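You operate a simulated robot arm through the tools that you are given. There is no shell and no other tool. Be economical: measure what you need, move in short steps, check, and stop when the job is done.

You run a simulated robot arm. Do the job below in one go: nothing can be reset, and whatever is moved stays where it is left.

Task
Plug the reading lamp in, light it at LOW and turn the recline dial to REST.
Fine: switch the lamp off before plugging in; it stays on at the end.

It is judged by the outcome, as a careful person would: the job done as asked, and still so three seconds after it is handed in. It fails if anything else is knocked over, pushed out of place, dropped, spilled or broken.

Robot
A 7-joint arm with a two-finger parallel gripper, fixed in place. Base frame: the origin is at the foot of the arm, x ahead of it, y to its left, z up. Units: m, degrees, N and s.
With the tool pointing down near the work surface it reaches from about 0.1 to 0.66 m from the base axis. Its first joint turns from -166.0 to 166.0 degrees. Payload 3.91 kg.
The TCP is the grasp point between the finger pads, 0.03 m short of the fingertips. In the tool frame z runs along the fingers and y along their closing line. The gripper opens to 0.11 m. The fingers are 0.02 m wide and 0.01 m thick; the gripper's body (0.048 by 0.112 m) begins 0.055 m behind the TCP.
Orientation is that of the tool frame in the base frame, as a unit quaternion [x, y, z, w]. With the fingers straight down and closing along the base's y, the tool's x points along the base's -x, its y along +y and its z along -z.

Tools
- The arm moves only by the tool send_rows. Its argument "moves" is one flat list of numbers, 7 for each row, row after row: the turn, a rotation vector about the tool's x, y, z in degrees, then the shift along the tool's x, y, z in m, then the gripper command, from -1 (shut) to 1 (fully open), values between in proportion. In form: [rx, ry, rz, tx, ty, tz, hand, rx, ry, rz, tx, ty, tz, hand, ...]. A call has 1 to 10 rows; each row is the pose to reach, as a shift and turn from the pose commanded when the call began, along the tool's axes at that moment. Rows are played at 5 a second. More than 0.05 m and 8.6 degrees between two rows, or a gripper value outside its range, and nothing of the call is played. A pose out of reach is approached as far as the arm can. The call stops where the force on the tool passes 40 N (or 10 N more than at its start, if that is more) or the arm is blocked; 0.2 s more then pass. Each finger travels about 0.153 m/s and halts on what it meets, pressing with about 41 N; the grip force reading is that of the motor and also rises with nothing between the fingers. The clock runs only during rows and for 0.2 s after the last one: add rows that repeat a pose to give the fingers time. It gives the time, the measured TCP pose, the force on the tool (base axes), the opening and the grip force at its end, in the units of the frame above (readings bear some noise).
- Cameras (640 x 400 px; columns grow to the right, rows downward): "scene" is fixed at [0.2221, 0.499, 1.7102]; the picture's right is [-0.92, -0.39, 0.00], its down [-0.28, 0.66, -0.69] and it looks along [0.27, -0.64, -0.72] (base axes); focal length 214 px, centre (320, 200). "wrist" rides on the gripper at [0.077, 0.007, -0.115] in the tool frame; the picture's right is [-0.09, 1.00, 0.00], its down [-0.80, -0.07, -0.59] and it looks along [-0.59, -0.05, 0.80] (tool axes); focal length 270 px, centre (320, 200). There is no depth. A picture from a camera that has moved, and an enlarged one, comes with that camera's place and axes in the base frame and with its lens.
- snapshot(camera): a new picture of that camera. It takes no simulated time.
- raise_lower(by): slides the trunk up (or, below 0, down) by that many m; the arm rides with it, the base frame stays. It gives what a move gives, with no picture.
- enlarge(camera, box): a new picture of the part [left, top, right, bottom] of that camera's present view, enlarged. It takes no simulated time.
- close_job(): hands the job in; it is judged then, once.

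Work in short steps. Places have to be worked out from the pictures, the camera data and where the tool is seen: move nearer, look again, correct. Check each grasp and each placing, and mend what went wrong. You have 120 turns and 68 pictures in all, those below and enlarged ones among them. Open the gripper and draw the arm clear of the work before you hand the job in, unless the task says otherwise; then end with one line.

The tools are called after ">>>" as a command line: name --argument value ..., lists and objects as JSON in quotes. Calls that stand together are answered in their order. send_rows: Moves the arm, as the interface text tells. Its arguments: {"type":"object","properties":{"moves":{"type":"array"}},"required":["moves"]} The other tools are called the same way: raise_lower (by) slides the trunk up or down; snapshot (camera) takes a picture; enlarge (camera, box) takes an enlarged picture of a part of a camera's view; close_job () hands the job in.

At the start:

```text
t: 0.0
ee_pos: [0.329, -0.0707, 1.4606]
ee_rot: [0.0, 1.0, 0.0, 0.001]
ft_force: [0.2, -0.2, -0.1]
width: 0.1104
finger_force: 0.1
trunk travel left (down, up): [-0.557, 0.053]
```

scene: 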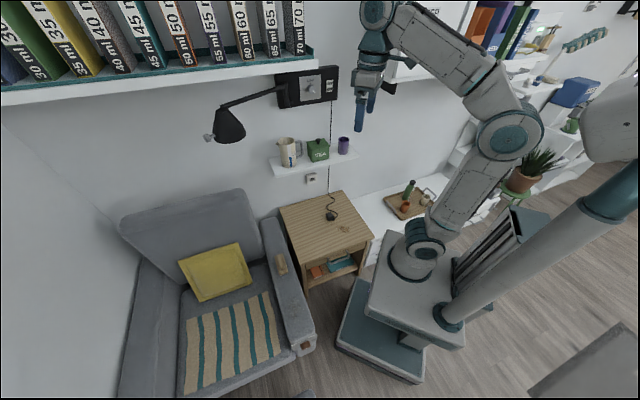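
wrist: 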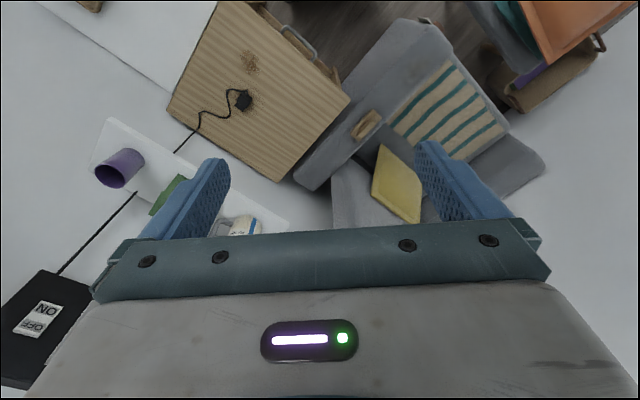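

The scene shows a wall lamp with a control box, a cord with a plug lying on the side table, a wall socket below the shelf, and an armchair. I'll enlarge the key parts.

>>> enlarge --camera "scene" --box '[190, 50, 370, 162]'

>>> enlarge --camera "scene" --box '[240, 150, 400, 250]'

>>> enlarge --camera "scene" --box '[220, 230, 380, 360]'

```text
3.56 times, centred on (280, 106) of scene
camera zoom: at [0.2221, 0.499, 1.7102], right [-0.92, -0.39, 0.0], down [-0.28, 0.66, -0.69], along [0.27, -0.64, -0.72], focal length 763 px, centre (462, 534)
```

zoom: 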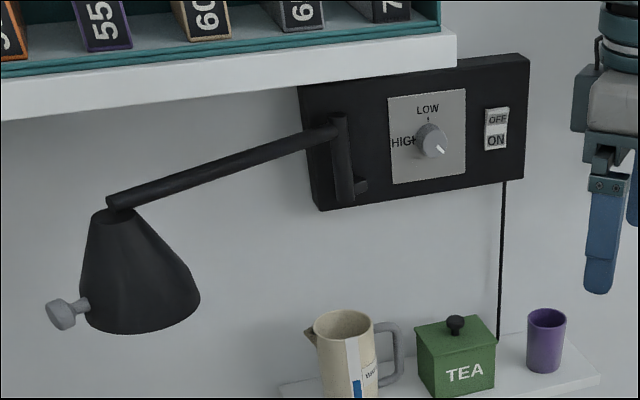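

```text
4.00 times, centred on (320, 200) of scene
camera zoom: at [0.2221, 0.499, 1.7102], right [-0.92, -0.39, 0.0], down [-0.28, 0.66, -0.69], along [0.27, -0.64, -0.72], focal length 858 px, centre (320, 200)
```

zoom: 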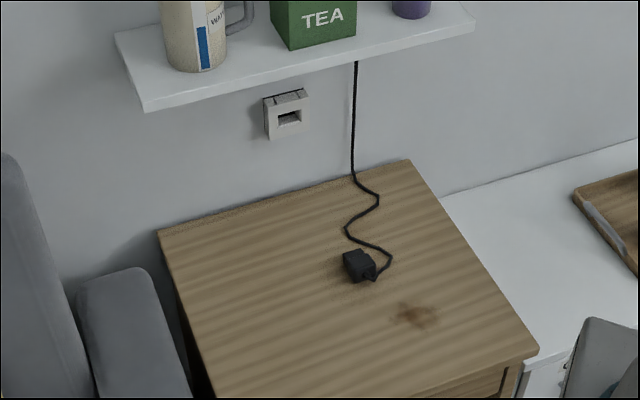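

```text
3.08 times, centred on (300, 295) of scene
camera zoom: at [0.2221, 0.499, 1.7102], right [-0.92, -0.39, 0.0], down [-0.28, 0.66, -0.69], along [0.27, -0.64, -0.72], focal length 660 px, centre (382, -92)
```

zoom: 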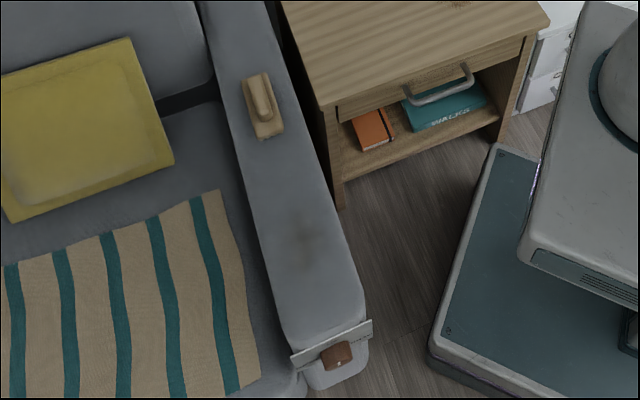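

The room is turned about 45° to the base: I put the wall about 0.98 m out along (0.71, -0.71), the lamp's control box at z≈1.3 and the socket near (0.76, -0.63, 0.64). First I yaw toward the wall and move to a viewing spot.

>>> send_rows --moves '[0, 0, 5.625, -0.0025, -0.035, 0.015, 1, 0, 0, 11.25, -0.005, -0.07, 0.03, 1, 0, 0, 16.875, -0.0075, -0.105, 0.045, 1, 0, 0, 22.5, -0.01, -0.14, 0.06, 1, 0, 0, 28.125, -0.0125, -0.175, 0.075, 1, 0, 0, 33.75, -0.015, -0.21, 0.09, 1, 0, 0, 39.375, -0.0175, -0.245, 0.105, 1, 0, 0, 45, -0.02, -0.28, 0.12, 1]'

```text
t: 1.8
ee_pos: [0.3489, -0.3549, 1.3394]
ee_rot: [0.383, 0.924, -0.001, 0.0]
ft_force: [-0.4, -0.9, 1.1]
width: 0.1098
finger_force: 0.1
trunk travel left (down, up): [-0.557, 0.053]
```

Yaw is as planned. Now pitch the tool toward the wall.

>>> send_rows --moves '[0, -8.5, 0, 0, 0, 0, 1, 0, -17, 0, 0, 0, 0, 1, 0, -25.5, 0, 0, 0, 0, 1, 0, -34, 0, 0, 0, 0, 1, 0, -42.5, 0, 0, 0, 0, 1, 0, -51, 0, 0, 0, 0, 1, 0, -59.5, 0, 0, 0, 0, 1, 0, -68, 0, 0, 0, 0, 1, 0, -76.5, 0, 0, 0, 0, 1, 0, -85, 0, 0, 0, 0, 1]'

>>> send_rows --moves '[0, -5, 0, 0, 0, 0, 1]'

>>> snapshot --camera "wrist"

>>> snapshot --camera "scene"

```text
t: 4.0
ee_pos: [0.3492, -0.3519, 1.3401]
ee_rot: [0.281, 0.681, -0.258, 0.625]
ft_force: [-0.2, 0.5, 0.5]
width: 0.11
finger_force: 0.2
trunk travel left (down, up): [-0.557, 0.053]
```

```text
t: 4.4
ee_pos: [0.3486, -0.3519, 1.3405]
ee_rot: [0.271, 0.652, -0.272, 0.654]
ft_force: [-0.4, -0.5, -1.0]
width: 0.11
finger_force: 0.0
trunk travel left (down, up): [-0.557, 0.053]
```

```text
62 pictures are left
camera wrist: at [0.2727, -0.2655, 1.2628], right [0.7, 0.7, 0.09], down [-0.47, 0.37, 0.8], along [0.53, -0.61, 0.59], focal length 270 px, centre (320, 200)
```

wrist: 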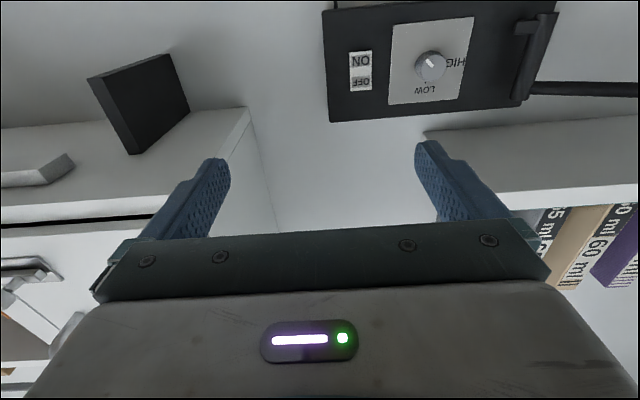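

```text
61 pictures are left
```

scene: 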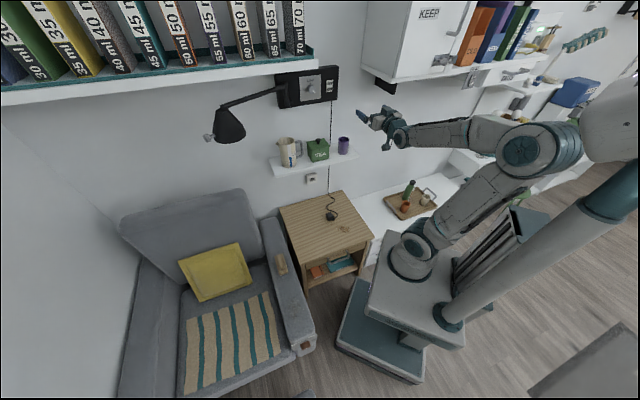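

Triangulated: rocker at about (0.610, -0.533, 1.35), so the box face is at about 0.81 m out. I'll look at the switch and dial closely.

>>> enlarge --camera "wrist" --box '[320, 0, 560, 130]'

>>> enlarge --camera "scene" --box '[285, 60, 349, 110]'

```text
2.67 times, centred on (440, 65) of wrist
camera zoom: at [0.2727, -0.2655, 1.2628], right [0.7, 0.7, 0.09], down [-0.47, 0.37, 0.8], along [0.53, -0.61, 0.59], focal length 721 px, centre (0, 560)
```

zoom: 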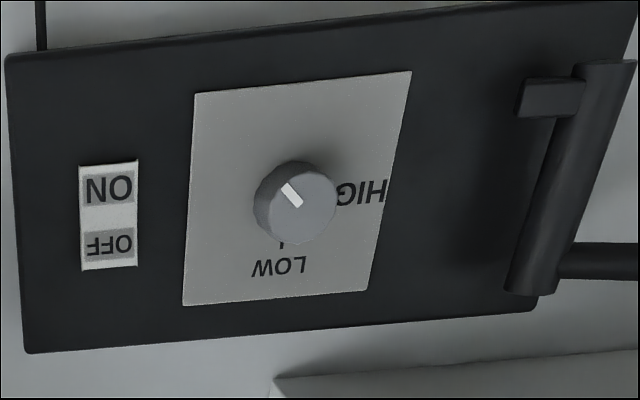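

```text
8.00 times, centred on (317, 85) of scene
camera zoom: at [0.2221, 0.499, 1.7102], right [-0.92, -0.39, 0.0], down [-0.28, 0.66, -0.69], along [0.27, -0.64, -0.72], focal length 1716 px, centre (344, 1120)
```

zoom: 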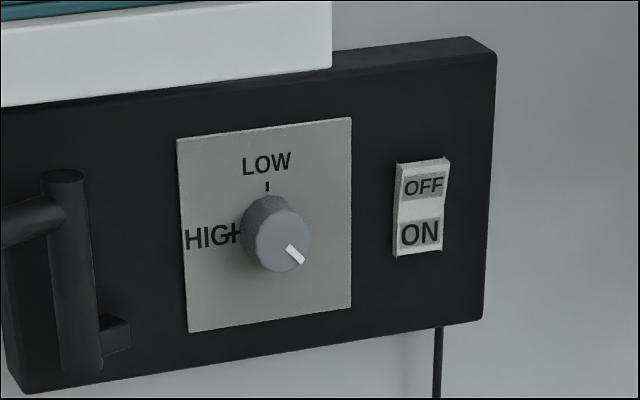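

The ON half looks pressed in. So I'll close the fingers and approach the OFF half (about z 1.36), stopping about 3 cm short to check.

>>> send_rows --moves '[0, 0, 0, -0.005, 0.014, 0.04, -1, 0, 0, 0, -0.01, 0.028, 0.08, -1, 0, 0, 0, -0.015, 0.042, 0.12, -1, 0, 0, 0, -0.022, 0.056, 0.16, -1, 0, 0, 0, -0.022, 0.056, 0.2, -1, 0, 0, 0, -0.022, 0.056, 0.24, -1, 0, 0, 0, -0.022, 0.056, 0.24, -1]'

>>> snapshot --camera "wrist"

>>> enlarge --camera "scene" --box '[280, 60, 376, 120]'

```text
t: 6.0
ee_pos: [0.5574, -0.4817, 1.3623]
ee_rot: [0.271, 0.653, -0.271, 0.653]
ft_force: [0.8, 0.2, -0.5]
width: 0.0
finger_force: 38.3
trunk travel left (down, up): [-0.557, 0.053]
```

```text
58 pictures are left
camera wrist: at [0.481, -0.3955, 1.2855], right [0.7, 0.7, 0.09], down [-0.47, 0.37, 0.8], along [0.53, -0.61, 0.59], focal length 270 px, centre (320, 200)
```

wrist: 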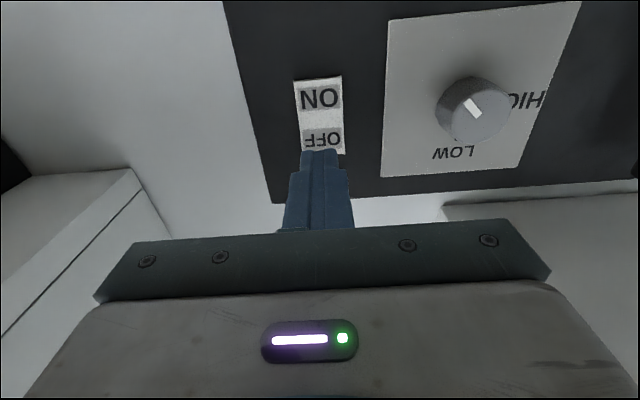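

```text
6.67 times, centred on (328, 90) of scene
camera zoom: at [0.2221, 0.499, 1.7102], right [-0.92, -0.39, 0.0], down [-0.28, 0.66, -0.69], along [0.27, -0.64, -0.72], focal length 1430 px, centre (267, 933)
```

zoom: 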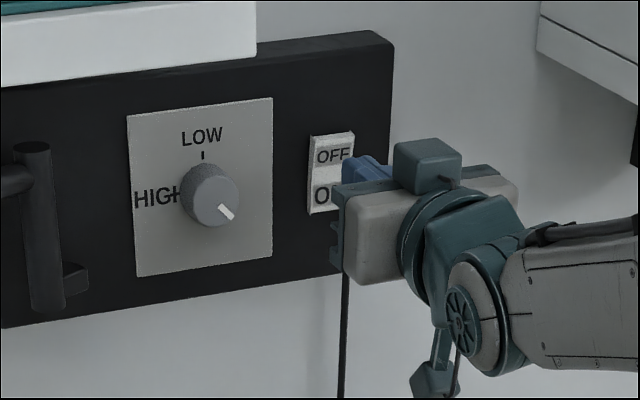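

Fingertips line up with the OFF half. I push forward gently, with the force guard as the stop.

>>> send_rows --moves '[0, 0, 0, -0.005, 0, 0.015, -1, 0, 0, 0, -0.005, 0, 0.025, -1, 0, 0, 0, -0.005, 0, 0.03, -1, 0, 0, 0, -0.005, 0, 0.034, -1, 0, 0, 0, -0.005, 0, 0.038, -1, 0, 0, 0, -0.005, 0, 0.042, -1, 0, 0, 0, -0.005, 0, 0.046, -1]'

>>> enlarge --camera "wrist" --box '[260, 60, 420, 160]'

```text
t: 7.3
ee_pos: [0.5808, -0.5048, 1.3695]
ee_rot: [0.271, 0.654, -0.27, 0.652]
ft_force: [-25.8, 24.5, -1.4]
width: 0.0
finger_force: 37.2
trunk travel left (down, up): [-0.557, 0.053]
stopped in row 6: the force on the tool passed its limit (the readings are from after the stop); the commanded pose is now the measured one
```

```text
4.00 times, centred on (340, 110) of wrist
camera zoom: at [0.5038, -0.4179, 1.2917], right [0.71, 0.7, 0.09], down [-0.47, 0.37, 0.8], along [0.53, -0.61, 0.59], focal length 1081 px, centre (240, 560)
```

zoom: 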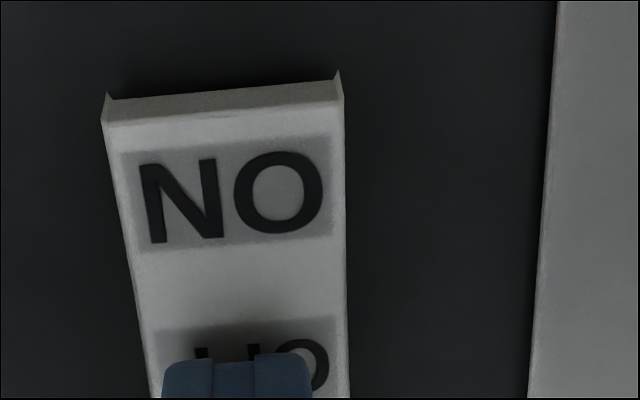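

The ON end now stands proud of the plate, so the switch has tipped to OFF. I back off and check.

>>> send_rows --moves '[0, 0, 0, 0, 0, -0.02, -1, 0, 0, 0, 0, 0, -0.06, -1, 0, 0, 0, 0, 0.03, -0.08, -0.3, 0, 0, 0, 0, 0.065, -0.08, 0.3, 0, 0, 0, 0.02, 0.095, -0.08, 0.3]'

>>> snapshot --camera "wrist"

>>> enlarge --camera "scene" --box '[285, 60, 349, 110]'

```text
t: 8.5
ee_pos: [0.5985, -0.3862, 1.3445]
ee_rot: [0.272, 0.656, -0.27, 0.651]
ft_force: [0.1, -0.2, -1.0]
width: 0.0714
finger_force: 0.1
trunk travel left (down, up): [-0.557, 0.053]
```

```text
55 pictures are left
camera wrist: at [0.5202, -0.2978, 1.2684], right [0.71, 0.7, 0.09], down [-0.47, 0.37, 0.81], along [0.53, -0.61, 0.59], focal length 270 px, centre (320, 200)
```

wrist: 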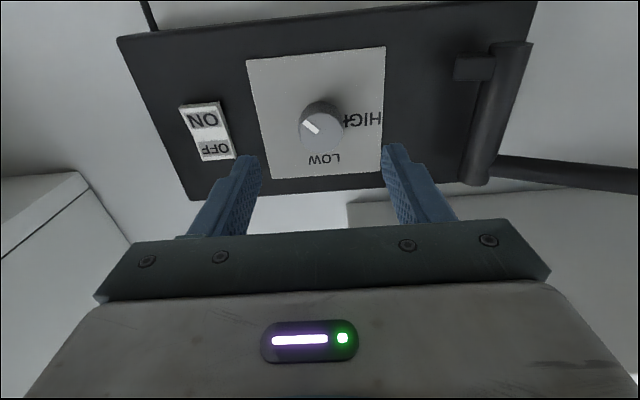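

```text
8.00 times, centred on (317, 85) of scene
camera zoom: at [0.2221, 0.499, 1.7102], right [-0.92, -0.39, 0.0], down [-0.28, 0.66, -0.69], along [0.27, -0.64, -0.72], focal length 1716 px, centre (344, 1120)
```

zoom: 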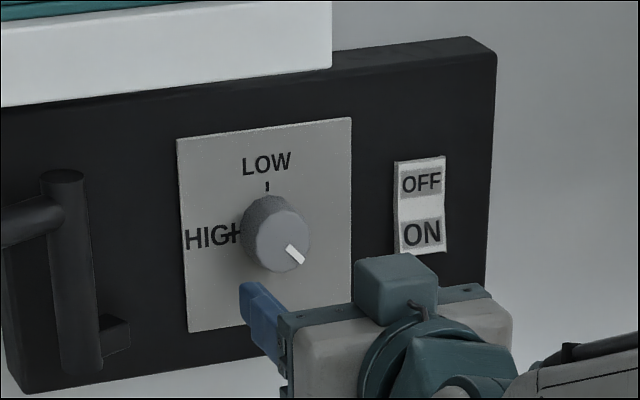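

The rocker now reads OFF side in. The dial's face centre is about (0.665, -0.453, 1.349) and its pointer is roughly 137° clockwise of LOW. I'll move onto the knob and grip it.

>>> send_rows --moves '[0, 0, 0, -0.002, 0, 0.03, 0.2, 0, 0, 0, -0.004, 0, 0.06, 0.2, 0, 0, 0, -0.004, 0, 0.074, 0.2, 0, 0, 0, -0.004, 0, 0.074, -1, 0, 0, 0, -0.004, 0, 0.074, -1, 0, 0, 0, -0.004, 0, 0.074, -1]'

>>> snapshot --camera "wrist"

```text
t: 9.9
ee_pos: [0.6487, -0.4381, 1.3471]
ee_rot: [0.272, 0.656, -0.27, 0.651]
ft_force: [6.8, -1.4, 2.9]
width: 0.0354
finger_force: 44.6
trunk travel left (down, up): [-0.557, 0.053]
```

```text
53 pictures are left
camera wrist: at [0.5732, -0.3511, 1.2716], right [0.7, 0.7, 0.09], down [-0.47, 0.37, 0.81], along [0.53, -0.61, 0.59], focal length 270 px, centre (320, 200)
```

wrist: 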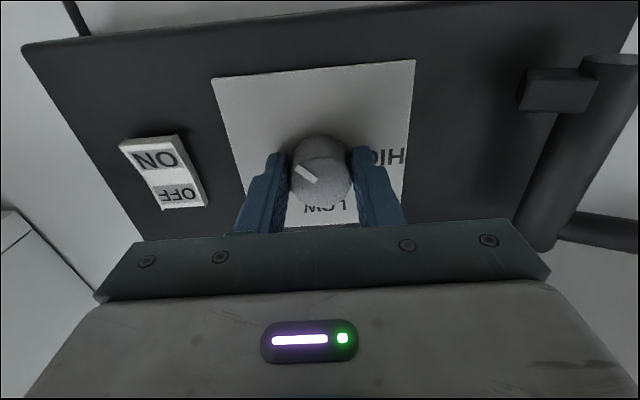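

Knob gripped (35 mm). I turn it counter-clockwise (negative rz), 64° first.

>>> send_rows --moves '[0, 0, -8, 0, 0, 0, -1, 0, 0, -16, 0, 0, 0, -1, 0, 0, -24, 0, 0, 0, -1, 0, 0, -32, 0, 0, 0, -1, 0, 0, -40, 0, 0, 0, -1, 0, 0, -48, 0, 0, 0, -1, 0, 0, -56, 0, 0, 0, -1, 0, 0, -64, 0, 0, 0, -1]'

>>> snapshot --camera "wrist"

```text
t: 11.7
ee_pos: [0.6486, -0.4407, 1.3492]
ee_rot: [-0.117, 0.699, -0.575, 0.408]
ft_force: [8.5, -6.5, 10.9]
width: 0.0351
finger_force: 45.2
trunk travel left (down, up): [-0.557, 0.053]
```

```text
52 pictures are left
camera wrist: at [0.5203, -0.4041, 1.3099], right [0.36, 0.37, -0.86], down [0.07, 0.91, 0.42], along [0.93, -0.21, 0.3], focal length 270 px, centre (320, 200)
```

wrist: 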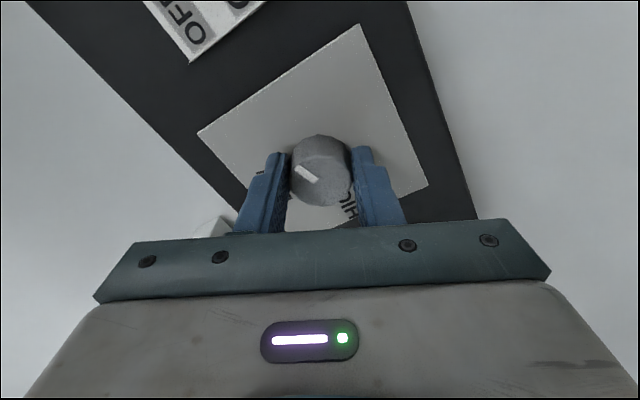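

The knob follows. I continue another 64° in the same grip.

>>> send_rows --moves '[0, 0, -8, 0, 0, 0, -1, 0, 0, -16, 0, 0, 0, -1, 0, 0, -24, 0, 0, 0, -1, 0, 0, -32, 0, 0, 0, -1, 0, 0, -40, 0, 0, 0, -1, 0, 0, -48, 0, 0, 0, -1, 0, 0, -56, 0, 0, 0, -1, 0, 0, -64, 0, 0, 0, -1]'

>>> snapshot --camera "wrist"

>>> enlarge --camera "scene" --box '[270, 50, 366, 110]'

```text
t: 13.6
ee_pos: [0.6481, -0.4386, 1.3513]
ee_rot: [0.467, -0.532, 0.705, -0.044]
ft_force: [1.7, -5.0, 3.6]
width: 0.0353
finger_force: 45.5
trunk travel left (down, up): [-0.557, 0.053]
stopped in row 8: the force on the tool passed its limit (the readings are from after the stop); the commanded pose is now the measured one
```

```text
51 pictures are left
camera wrist: at [0.5213, -0.4032, 1.3934], right [-0.38, -0.38, -0.84], down [0.06, 0.9, -0.43], along [0.92, -0.22, -0.32], focal length 270 px, centre (320, 200)
```

wrist: 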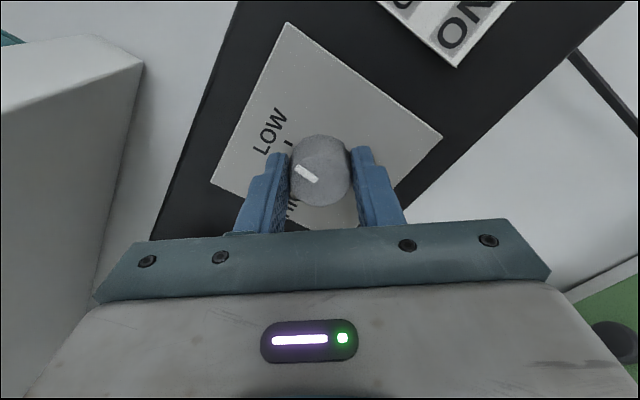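

```text
6.67 times, centred on (318, 80) of scene
camera zoom: at [0.2221, 0.499, 1.7102], right [-0.92, -0.39, 0.0], down [-0.28, 0.66, -0.69], along [0.27, -0.64, -0.72], focal length 1430 px, centre (333, 1000)
```

zoom: 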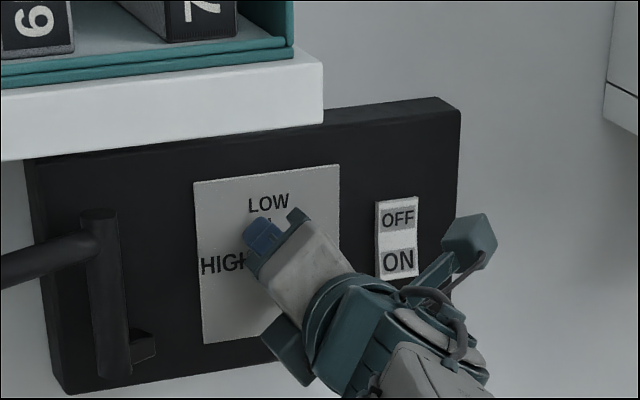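

The knob has turned 128° and the pointer looks near LOW. I release straight back and look.

>>> send_rows --moves '[0, 0, 0, 0, 0, 0, 0.1, 0, 0, 0, 0, 0, 0, 0.1, 0, 0, 0, 0, 0, -0.04, 0.1, 0, 0, 0, 0, 0, -0.08, 0.1]'

>>> enlarge --camera "wrist" --box '[240, 20, 432, 140]'

>>> enlarge --camera "scene" --box '[270, 50, 366, 110]'

```text
t: 14.6
ee_pos: [0.5926, -0.3812, 1.3504]
ee_rot: [0.468, -0.532, 0.705, -0.044]
ft_force: [0.1, 0.7, -0.6]
width: 0.0606
finger_force: 0.1
trunk travel left (down, up): [-0.557, 0.053]
```

```text
3.33 times, centred on (336, 80) of wrist
camera zoom: at [0.4647, -0.3445, 1.3931], right [-0.38, -0.38, -0.84], down [0.06, 0.9, -0.44], along [0.92, -0.22, -0.32], focal length 901 px, centre (267, 600)
```

zoom: 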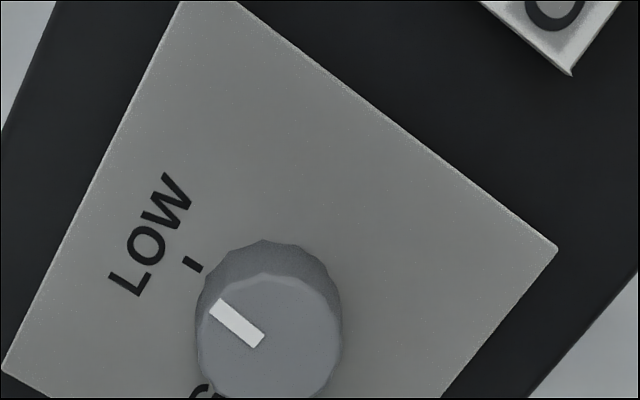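

```text
6.67 times, centred on (318, 80) of scene
camera zoom: at [0.2221, 0.499, 1.7102], right [-0.92, -0.39, 0.0], down [-0.28, 0.66, -0.69], along [0.27, -0.64, -0.72], focal length 1430 px, centre (333, 1000)
```

zoom: 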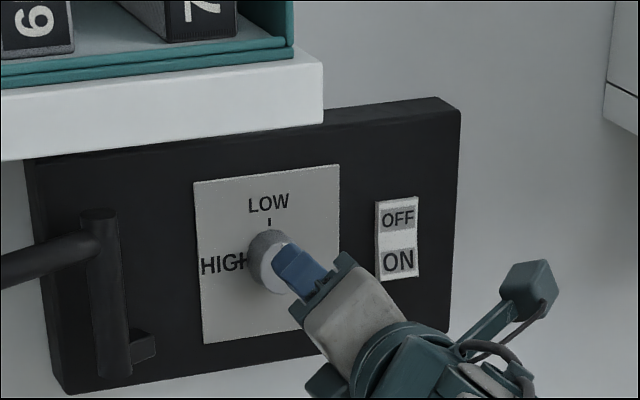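

Pointer is still about 6.6° clockwise of LOW. I'll regrip, turn 7° more and release.

>>> send_rows --moves '[0, 0, 0, 0, 0, 0.04, 0.1, 0, 0, 0, 0, 0, 0.08, 0.1, 0, 0, 0, 0, 0, 0.08, -1, 0, 0, 0, 0, 0, 0.08, -1, 0, 0, -3.5, 0, 0, 0.08, -1, 0, 0, -7, 0, 0, 0.08, -1, 0, 0, -7, 0, 0, 0.08, -1]'

>>> send_rows --moves '[0, 0, 0, 0, 0, 0, 0.1, 0, 0, 0, 0, 0, 0, 0.1, 0, 0, 0, 0, 0, -0.04, 0.1, 0, 0, 0, 0, 0, -0.08, 0.1]'

>>> enlarge --camera "wrist" --box '[240, 20, 432, 140]'

```text
t: 16.2
ee_pos: [0.6492, -0.4389, 1.3509]
ee_rot: [0.5, -0.5, 0.707, 0.0]
ft_force: [11.7, -9.5, 13.9]
width: 0.0352
finger_force: 44.8
trunk travel left (down, up): [-0.557, 0.053]
```

```text
t: 17.2
ee_pos: [0.5912, -0.381, 1.3518]
ee_rot: [0.5, -0.501, 0.707, 0.0]
ft_force: [-0.5, -0.4, 0.6]
width: 0.0605
finger_force: 0.1
trunk travel left (down, up): [-0.557, 0.053]
```

```text
3.33 times, centred on (336, 80) of wrist
camera zoom: at [0.468, -0.3411, 1.4021], right [-0.45, -0.45, -0.77], down [0.02, 0.86, -0.51], along [0.89, -0.25, -0.38], focal length 901 px, centre (267, 600)
```

zoom: 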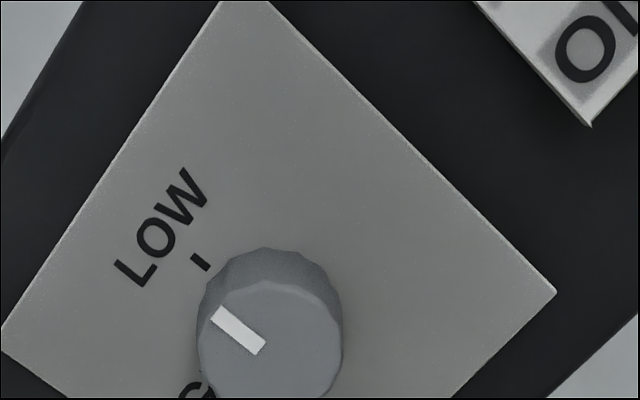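

Pointer now lines up with LOW within about 1°. Next I retract and unwind the wrist.

>>> send_rows --moves '[0, 0, 8.5, 0, 0, -0.04, 0.1, 0, 0, 17, 0, 0, -0.08, 0.1, 0, 0, 25.5, 0, 0, -0.12, 0.1, 0, 0, 34, 0, 0, -0.16, 0.1, 0, 0, 42.5, 0, 0, -0.2, 0.1, 0, 0, 51, 0, 0, -0.2, 0.5, 0, 0, 59.5, 0, 0, -0.2, 1, 0, 0, 68, 0, 0, -0.2, 1, 0, 0, 76.5, 0, 0, -0.2, 1, 0, 0, 85, 0, 0, -0.2, 1]'

>>> send_rows --moves '[0, 0, 8.5, 0, 0, 0, 1, 0, 0, 17, 0, 0, 0, 1, 0, 0, 25.5, 0, 0, 0, 1, 0, 0, 34, 0, 0, 0, 1, 0, 0, 42.5, 0, 0, 0, 1, 0, 0, 50, 0, 0, 0, 1]'

>>> enlarge --camera "scene" --box '[290, 160, 386, 220]'

```text
t: 19.4
ee_pos: [0.4502, -0.2402, 1.3532]
ee_rot: [-0.029, 0.707, -0.519, 0.478]
ft_force: [0.1, -0.6, 0.4]
width: 0.1098
finger_force: 0.0
trunk travel left (down, up): [-0.557, 0.053]
```

```text
t: 20.8
ee_pos: [0.4513, -0.24, 1.3519]
ee_rot: [0.272, 0.654, -0.269, 0.653]
ft_force: [0.5, -0.3, 0.3]
width: 0.11
finger_force: 0.0
trunk travel left (down, up): [-0.557, 0.053]
```

```text
6.67 times, centred on (338, 190) of scene
camera zoom: at [0.2221, 0.499, 1.7102], right [-0.92, -0.39, 0.0], down [-0.28, 0.66, -0.69], along [0.27, -0.64, -0.72], focal length 1430 px, centre (200, 267)
```

zoom: 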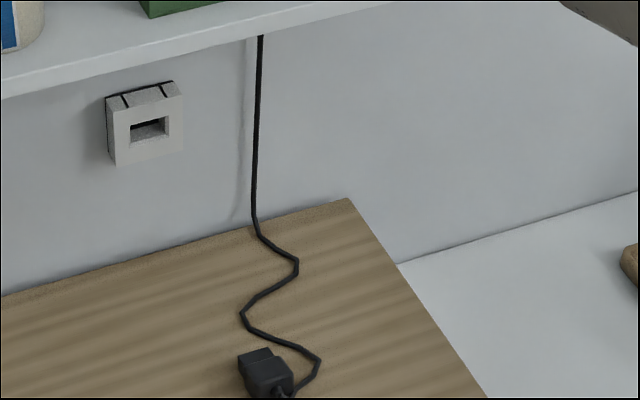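

Now lower the trunk toward table height, in the clear, and look from the wrist.

>>> raise_lower --by -0.4

>>> snapshot --camera "scene"

>>> snapshot --camera "wrist"

```text
t: 24.6
ee_pos: [0.4499, -0.2398, 0.9527]
ee_rot: [0.271, 0.654, -0.269, 0.653]
ft_force: [0.2, -0.3, -0.4]
width: 0.1098
finger_force: 0.1
trunk travel left (down, up): [-0.157, 0.453]
```

```text
45 pictures are left
```

scene: 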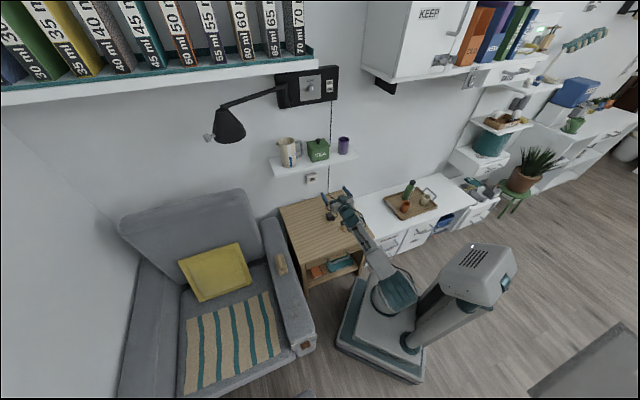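

```text
44 pictures are left
camera wrist: at [0.3744, -0.1536, 0.8753], right [0.7, 0.7, 0.09], down [-0.47, 0.37, 0.8], along [0.53, -0.61, 0.59], focal length 270 px, centre (320, 200)
```

wrist: 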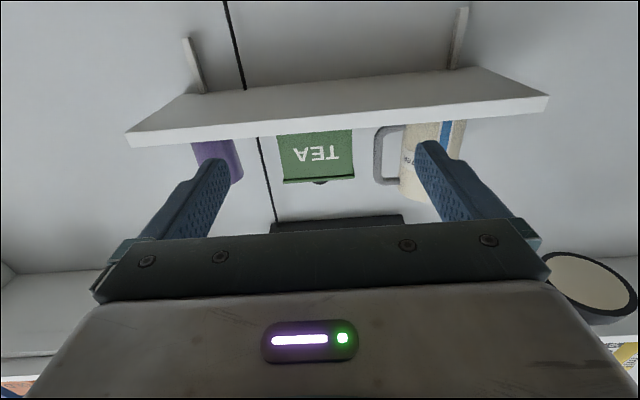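

Pitch the tool down again over the table to see the plug.

>>> send_rows --moves '[0, 8.5, 0, 0.015, -0.004, 0.008, 1, 0, 17, 0, 0.03, -0.008, 0.016, 1, 0, 25.5, 0, 0.045, -0.012, 0.024, 1, 0, 34, 0, 0.06, -0.016, 0.032, 1, 0, 42.5, 0, 0.075, -0.02, 0.04, 1, 0, 51, 0, 0.09, -0.024, 0.048, 1, 0, 59.5, 0, 0.105, -0.028, 0.056, 1, 0, 68, 0, 0.12, -0.032, 0.064, 1, 0, 76.5, 0, 0.135, -0.036, 0.072, 1, 0, 85, 0, 0.15, -0.04, 0.08, 1]'

>>> send_rows --moves '[0, 5, 0, 0, 0, 0, 1, 0, 5, 0, 0, 0, 0, 1]'

>>> snapshot --camera "wrist"

```text
t: 26.8
ee_pos: [0.4787, -0.3246, 0.8015]
ee_rot: [0.382, 0.923, -0.015, 0.039]
ft_force: [0.2, 1.1, -1.0]
width: 0.1101
finger_force: 0.1
trunk travel left (down, up): [-0.157, 0.453]
```

```text
t: 27.4
ee_pos: [0.4787, -0.3262, 0.8005]
ee_rot: [0.383, 0.924, 0.002, -0.001]
ft_force: [1.0, 0.1, 0.4]
width: 0.1101
finger_force: 0.0
trunk travel left (down, up): [-0.157, 0.453]
```

```text
43 pictures are left
camera wrist: at [0.4294, -0.2659, 0.916], right [0.77, 0.64, 0.0], down [0.52, -0.62, 0.59], along [0.38, -0.45, -0.81], focal length 270 px, centre (320, 200)
```

wrist: 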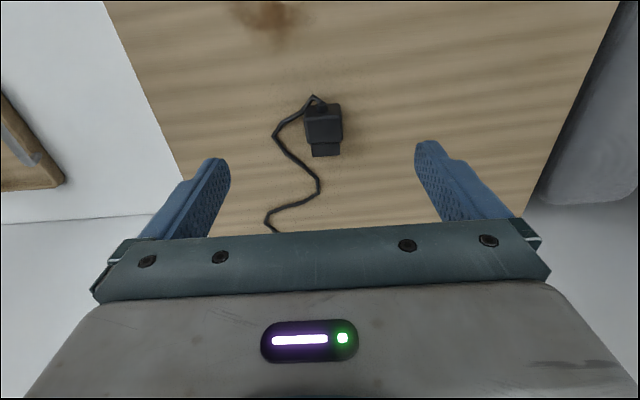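

The plug's blade points to the wall, with the cable toward the robot. I enlarge it and also step lower for triangulation.

>>> enlarge --camera "wrist" --box '[260, 80, 388, 160]'

>>> send_rows --moves '[0, 0, 0, 0, 0, 0.04, 1, 0, 0, 0, 0, 0, 0.08, 1, 0, 0, 0, 0, 0, 0.1, 1]'

>>> enlarge --camera "wrist" --box '[240, 0, 400, 100]'

```text
5.00 times, centred on (324, 120) of wrist
camera zoom: at [0.4294, -0.2659, 0.916], right [0.77, 0.64, 0.0], down [0.52, -0.62, 0.59], along [0.38, -0.45, -0.81], focal length 1351 px, centre (300, 600)
```

zoom: 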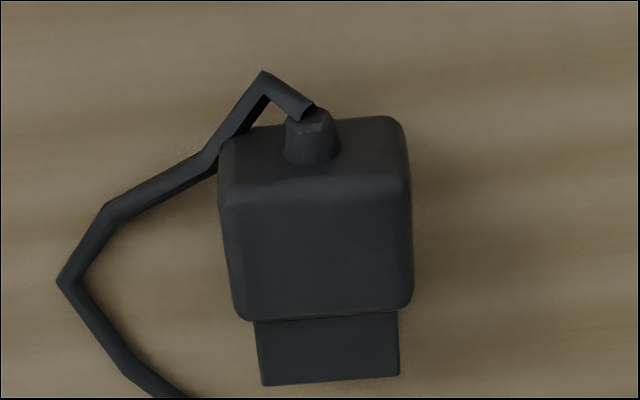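

```text
t: 28.2
ee_pos: [0.4803, -0.3251, 0.699]
ee_rot: [0.382, 0.924, 0.003, -0.001]
ft_force: [-0.2, 0.5, -0.6]
width: 0.1101
finger_force: 0.0
trunk travel left (down, up): [-0.157, 0.453]
```

```text
4.00 times, centred on (320, 50) of wrist
camera zoom: at [0.4301, -0.2654, 0.8149], right [0.77, 0.64, 0.0], down [0.52, -0.62, 0.59], along [0.38, -0.45, -0.81], focal length 1081 px, centre (320, 800)
```

zoom: 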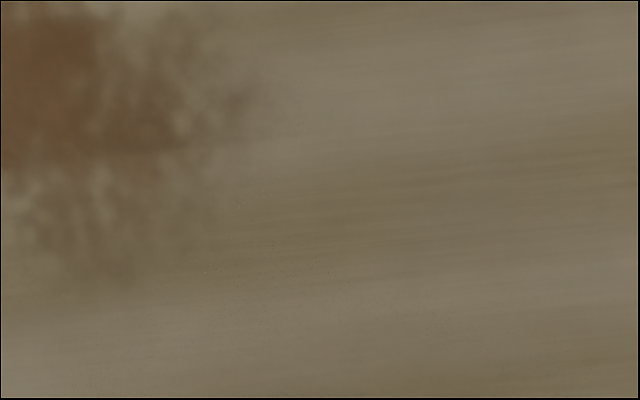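

The plug moved down in the view; take a full frame.

>>> snapshot --camera "wrist"

```text
40 pictures are left
camera wrist: at [0.4301, -0.2654, 0.8149], right [0.77, 0.64, 0.0], down [0.52, -0.62, 0.59], along [0.38, -0.45, -0.81], focal length 270 px, centre (320, 200)
```

wrist: 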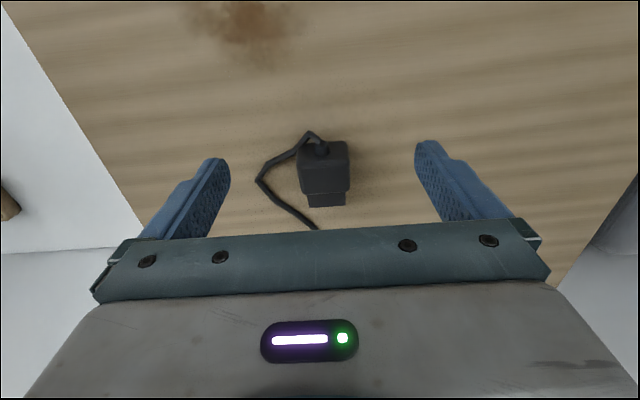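

The plug body is about 45 mm wide, 31 mm long and 44 mm high, centred near (0.508, -0.353, 0.60), with the table at about 0.577. I'll tilt the tool 35° toward the wall and move just above it.

>>> send_rows --moves '[0, -7, 0, -0.006, 0, 0.0, 1, 0, -14, 0, -0.012, 0, 0.0, 0.8, 0, -21, 0, -0.018, 0, 0.005, 0.6, 0, -28, 0, -0.024, 0, 0.01, 0.4, 0, -35, 0, -0.0305, 0, 0.015, 0.36, 0, -35, 0, -0.0305, 0, 0.025, 0.36]'

>>> snapshot --camera "wrist"

```text
t: 29.6
ee_pos: [0.5012, -0.3468, 0.6755]
ee_rot: [0.365, 0.881, -0.113, 0.277]
ft_force: [-0.7, 0.2, -0.3]
width: 0.0749
finger_force: 0.1
trunk travel left (down, up): [-0.157, 0.453]
```

```text
39 pictures are left
camera wrist: at [0.414, -0.2494, 0.7263], right [0.76, 0.65, 0.05], down [0.17, -0.28, 0.95], along [0.63, -0.71, -0.32], focal length 270 px, centre (320, 200)
```

wrist: 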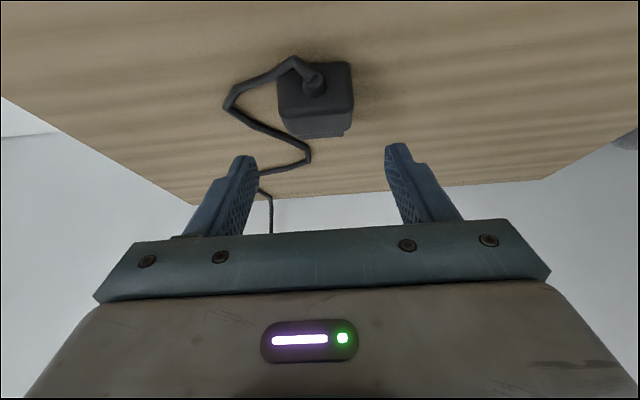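

Re-triangulating with this view puts the plug higher: bottom ≈0.61, top ≈0.638, c from 0.586 to 0.622. So I descend only 25 mm and look.

>>> send_rows --moves '[0, 0, 0, 0.0072, 0, 0.0102, 0.36, 0, 0, 0, 0.0143, 0, 0.0205, 0.36]'

>>> snapshot --camera "wrist"

>>> enlarge --camera "scene" --box '[290, 180, 370, 230]'

```text
t: 30.2
ee_pos: [0.5007, -0.3453, 0.652]
ee_rot: [0.365, 0.882, -0.113, 0.277]
ft_force: [-0.3, 0.1, 0.4]
width: 0.0749
finger_force: 0.0
trunk travel left (down, up): [-0.157, 0.453]
```

```text
38 pictures are left
camera wrist: at [0.4138, -0.2496, 0.7012], right [0.76, 0.65, 0.05], down [0.17, -0.28, 0.95], along [0.63, -0.71, -0.32], focal length 270 px, centre (320, 200)
```

wrist: 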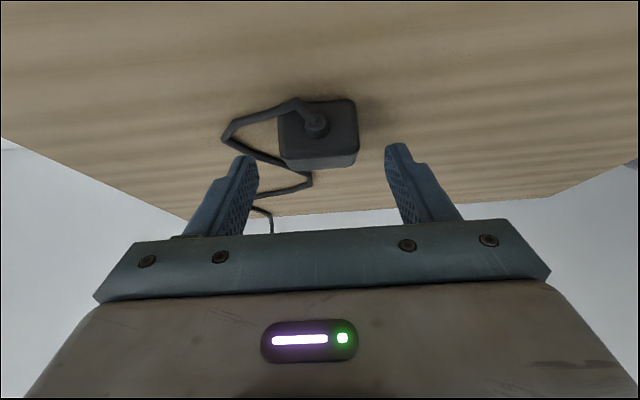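

```text
8.00 times, centred on (330, 205) of scene
camera zoom: at [0.2221, 0.499, 1.7102], right [-0.92, -0.39, 0.0], down [-0.28, 0.66, -0.69], along [0.27, -0.64, -0.72], focal length 1716 px, centre (240, 160)
```

zoom: 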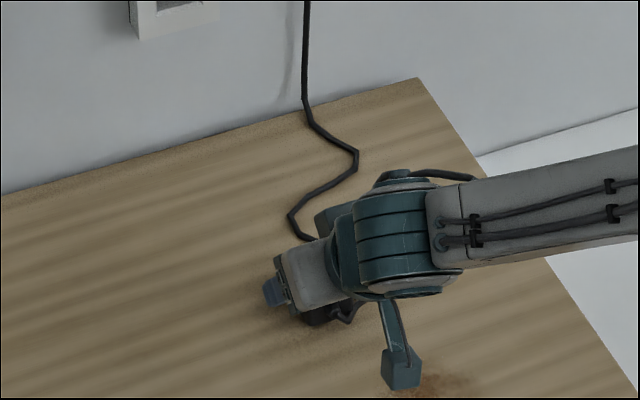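

Consistent now: plug z 0.612–0.643, rear face at c 0.583. I shift 6 mm down and back, then close on the body.

>>> send_rows --moves '[0, 0, 0, 0.0084, 0, 0.0015, 0.36, 0, 0, 0, 0.0084, 0, 0.0015, 0.36, 0, 0, 0, 0.0084, 0, 0.0015, -1, 0, 0, 0, 0.0084, 0, 0.0015, -1, 0, 0, 0, 0.0084, 0, 0.0015, -1]'

>>> snapshot --camera "wrist"

```text
t: 31.4
ee_pos: [0.4967, -0.3415, 0.6459]
ee_rot: [0.365, 0.882, -0.113, 0.277]
ft_force: [-0.8, -0.8, 0.2]
width: 0.041
finger_force: 40.6
trunk travel left (down, up): [-0.157, 0.453]
```

```text
36 pictures are left
camera wrist: at [0.4097, -0.2454, 0.6954], right [0.76, 0.65, 0.05], down [0.17, -0.28, 0.95], along [0.63, -0.71, -0.32], focal length 270 px, centre (320, 200)
```

wrist: 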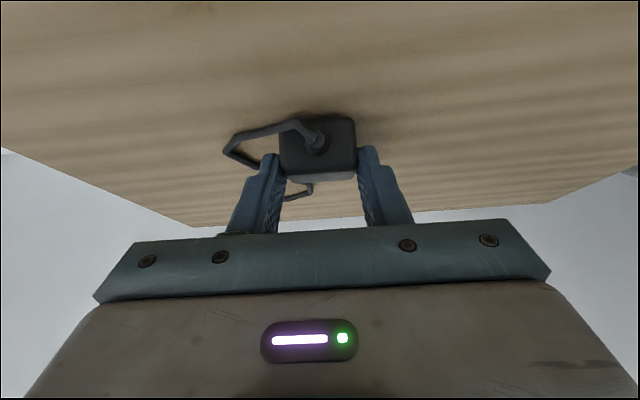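

Grip is firm at 41 mm. I lift the plug straight up 10 cm and check that it holds.

>>> send_rows --moves '[0, 0, 0, -0.0115, 0, -0.0164, -1, 0, 0, 0, -0.03, 0, -0.043, -1, 0, 0, 0, -0.05, 0, -0.071, -1, 0, 0, 0, -0.0574, 0, -0.0819, -1]'

>>> snapshot --camera "wrist"

>>> enlarge --camera "scene" --box '[274, 150, 386, 220]'

```text
t: 32.4
ee_pos: [0.4973, -0.3423, 0.7457]
ee_rot: [0.365, 0.882, -0.112, 0.277]
ft_force: [-0.2, -0.3, -0.9]
width: 0.0409
finger_force: 40.2
trunk travel left (down, up): [-0.157, 0.453]
```

```text
35 pictures are left
camera wrist: at [0.4107, -0.2461, 0.7957], right [0.76, 0.65, 0.05], down [0.17, -0.28, 0.95], along [0.63, -0.7, -0.32], focal length 270 px, centre (320, 200)
```

wrist: 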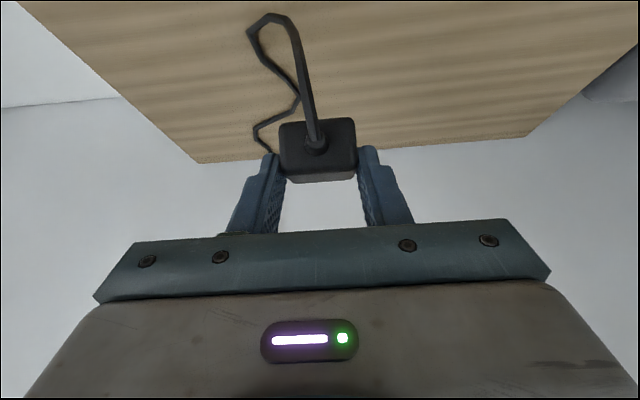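

```text
5.71 times, centred on (330, 185) of scene
camera zoom: at [0.2221, 0.499, 1.7102], right [-0.92, -0.39, 0.0], down [-0.28, 0.66, -0.69], along [0.27, -0.64, -0.72], focal length 1226 px, centre (263, 286)
```

zoom: 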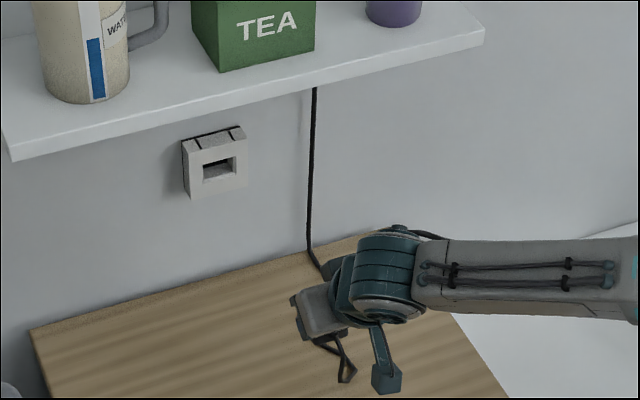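

Plug is held with its blade still level toward the wall. I move back, up and sideways, with the tool pitched more level, to see the socket.

>>> send_rows --moves '[0, -5, 0, -0.0047, -0.022, -0.0221, -1, 0, -10, 0, -0.0095, -0.044, -0.0442, -1, 0, -15, 0, -0.0142, -0.066, -0.0663, -1, 0, -20, 0, -0.019, -0.088, -0.0884, -1, 0, -25, 0, -0.0237, -0.11, -0.1105, -1, 0, -25, 0, -0.0237, -0.11, -0.1105, -1]'

>>> snapshot --camera "wrist"

```text
t: 33.8
ee_pos: [0.3888, -0.3877, 0.8494]
ee_rot: [0.331, 0.801, -0.19, 0.462]
ft_force: [-0.1, -0.7, -1.0]
width: 0.0408
finger_force: 41.5
trunk travel left (down, up): [-0.157, 0.453]
```

```text
33 pictures are left
camera wrist: at [0.2965, -0.2862, 0.8414], right [0.73, 0.67, 0.08], down [-0.13, 0.03, 0.99], along [0.67, -0.74, 0.11], focal length 270 px, centre (320, 200)
```

wrist: 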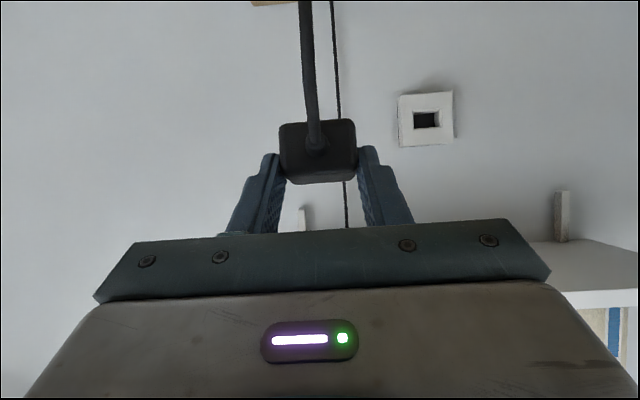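

Socket is visible. Enlarge it here and in the scene for accurate triangulation.

>>> enlarge --camera "wrist" --box '[380, 80, 476, 140]'

>>> enlarge --camera "scene" --box '[296, 166, 328, 186]'

```text
6.67 times, centred on (428, 110) of wrist
camera zoom: at [0.2965, -0.2862, 0.8414], right [0.73, 0.67, 0.08], down [-0.13, 0.03, 0.99], along [0.67, -0.74, 0.11], focal length 1802 px, centre (-400, 800)
```

zoom: 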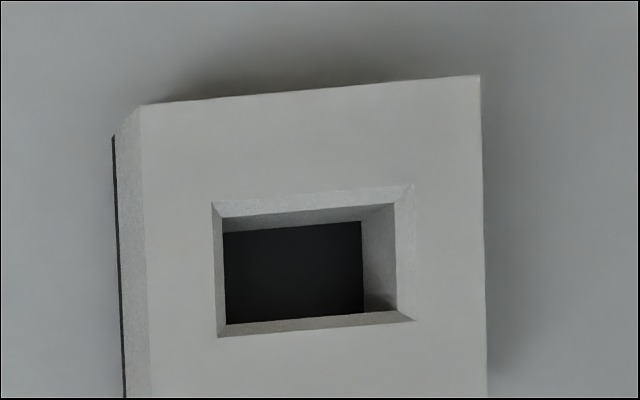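

```text
16.00 times, centred on (312, 176) of scene
camera zoom: at [0.2221, 0.499, 1.7102], right [-0.92, -0.39, 0.0], down [-0.28, 0.66, -0.69], along [0.27, -0.64, -0.72], focal length 3432 px, centre (448, 584)
```

zoom: 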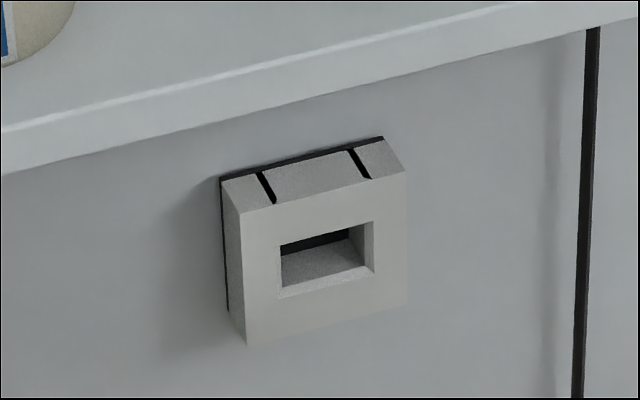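

The socket mouth is at c≈0.823, w≈0.151, z≈0.782, and the shelf above (front at c≈0.686, underside z≈0.98) would foul the hand at 35° tilt. I need a flatter grasp of about 52°, so I'll set the plug back where it lay and regrip.

>>> send_rows --moves '[0, 5, 0, 0.0136, 0.022, 0.018, -1, 0, 10, 0, 0.0272, 0.044, 0.036, -1, 0, 15, 0, 0.0409, 0.066, 0.0541, -1, 0, 20, 0, 0.0545, 0.088, 0.0721, -1, 0, 25, 0, 0.0681, 0.11, 0.0901, -1, 0, 25, 0, 0.0681, 0.11, 0.0901, -1]'

>>> send_rows --moves '[0, 0, 0, 0.0172, 0, 0.0246, -1, 0, 0, 0, 0.0344, 0, 0.0491, -1, 0, 0, 0, 0.0459, 0, 0.0655, -1, 0, 0, 0, 0.0528, 0, 0.0754, -1, 0, 0, 0, 0.0556, 0, 0.0795, -1, 0, 0, 0, 0.0567, 0, 0.081, -1]'

```text
t: 35.2
ee_pos: [0.497, -0.3422, 0.7454]
ee_rot: [0.365, 0.882, -0.114, 0.276]
ft_force: [-0.6, 1.1, 0.1]
width: 0.041
finger_force: 41.1
trunk travel left (down, up): [-0.157, 0.453]
```

```text
t: 36.6
ee_pos: [0.496, -0.3417, 0.6463]
ee_rot: [0.365, 0.882, -0.113, 0.277]
ft_force: [-0.5, 0.3, -0.7]
width: 0.0409
finger_force: 40.9
trunk travel left (down, up): [-0.157, 0.453]
```

Plug back on the table. Release, draw back along the fingers and flatten to 52°.

>>> send_rows --moves '[0, 0, 0, 0, 0, 0, 0.36, 0, 0, 0, 0, 0, 0, 0.36, 0, 0, 0, 0, 0, -0.02, 0.36, 0, 0, 0, 0, 0, -0.04, 0.36, 0, -8.5, 0, 0, 0, -0.04, 0.36, 0, -17, 0, 0, 0, -0.04, 0.36, 0, -17, 0, 0, 0, -0.04, 0.36]'

>>> snapshot --camera "wrist"

>>> enlarge --camera "scene" --box '[290, 180, 370, 230]'

```text
t: 38.2
ee_pos: [0.4784, -0.325, 0.6807]
ee_rot: [0.345, 0.831, -0.166, 0.404]
ft_force: [0.3, 0.7, 0.1]
width: 0.0746
finger_force: 0.1
trunk travel left (down, up): [-0.157, 0.453]
```

```text
30 pictures are left
camera wrist: at [0.3872, -0.2225, 0.6902], right [0.74, 0.67, 0.07], down [-0.03, -0.07, 1.0], along [0.67, -0.74, -0.03], focal length 270 px, centre (320, 200)
```

wrist: 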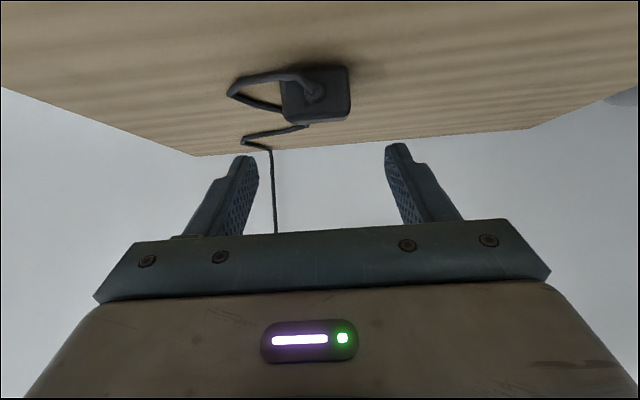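

```text
8.00 times, centred on (330, 205) of scene
camera zoom: at [0.2221, 0.499, 1.7102], right [-0.92, -0.39, 0.0], down [-0.28, 0.66, -0.69], along [0.27, -0.64, -0.72], focal length 1716 px, centre (240, 160)
```

zoom: 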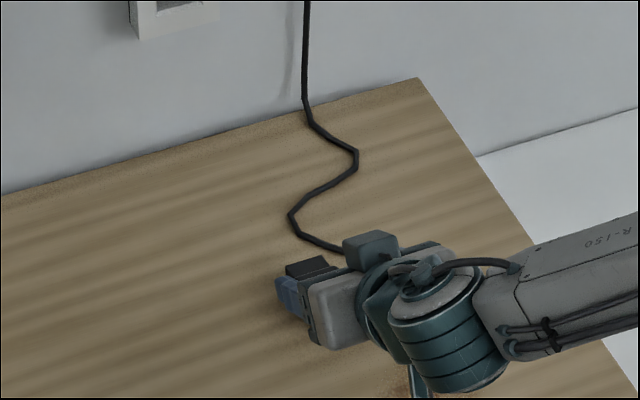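

Plug stayed in place. Go in at 52° and close on it.

>>> send_rows --moves '[0, 0, 0, 0.0064, 0.001, 0.0122, 0.36, 0, 0, 0, 0.0128, 0.001, 0.0244, 0.36, 0, 0, 0, 0.0192, 0.001, 0.0366, 0.36, 0, 0, 0, 0.0192, 0.001, 0.0366, 0.36, 0, 0, 0, 0.0192, 0.001, 0.0366, -1, 0, 0, 0, 0.0192, 0.001, 0.0366, -1, 0, 0, 0, 0.0192, 0.001, 0.0366, -1]'

>>> snapshot --camera "wrist"

```text
t: 39.8
ee_pos: [0.4941, -0.3365, 0.6424]
ee_rot: [0.345, 0.831, -0.167, 0.404]
ft_force: [0.4, 0.8, 0.3]
width: 0.0411
finger_force: 41.1
trunk travel left (down, up): [-0.157, 0.453]
```

```text
28 pictures are left
camera wrist: at [0.4003, -0.2335, 0.6527], right [0.74, 0.67, 0.07], down [-0.03, -0.07, 1.0], along [0.67, -0.74, -0.03], focal length 270 px, centre (320, 200)
```

wrist: 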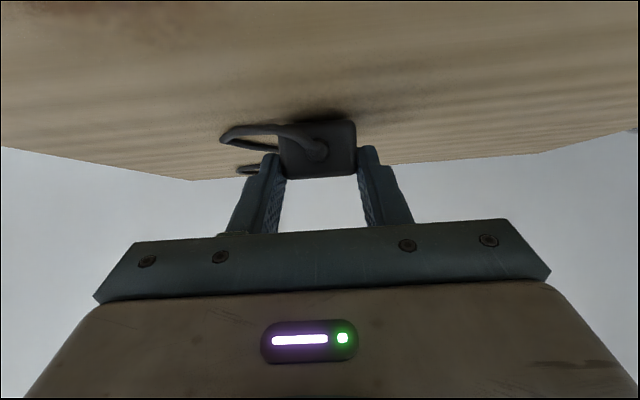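

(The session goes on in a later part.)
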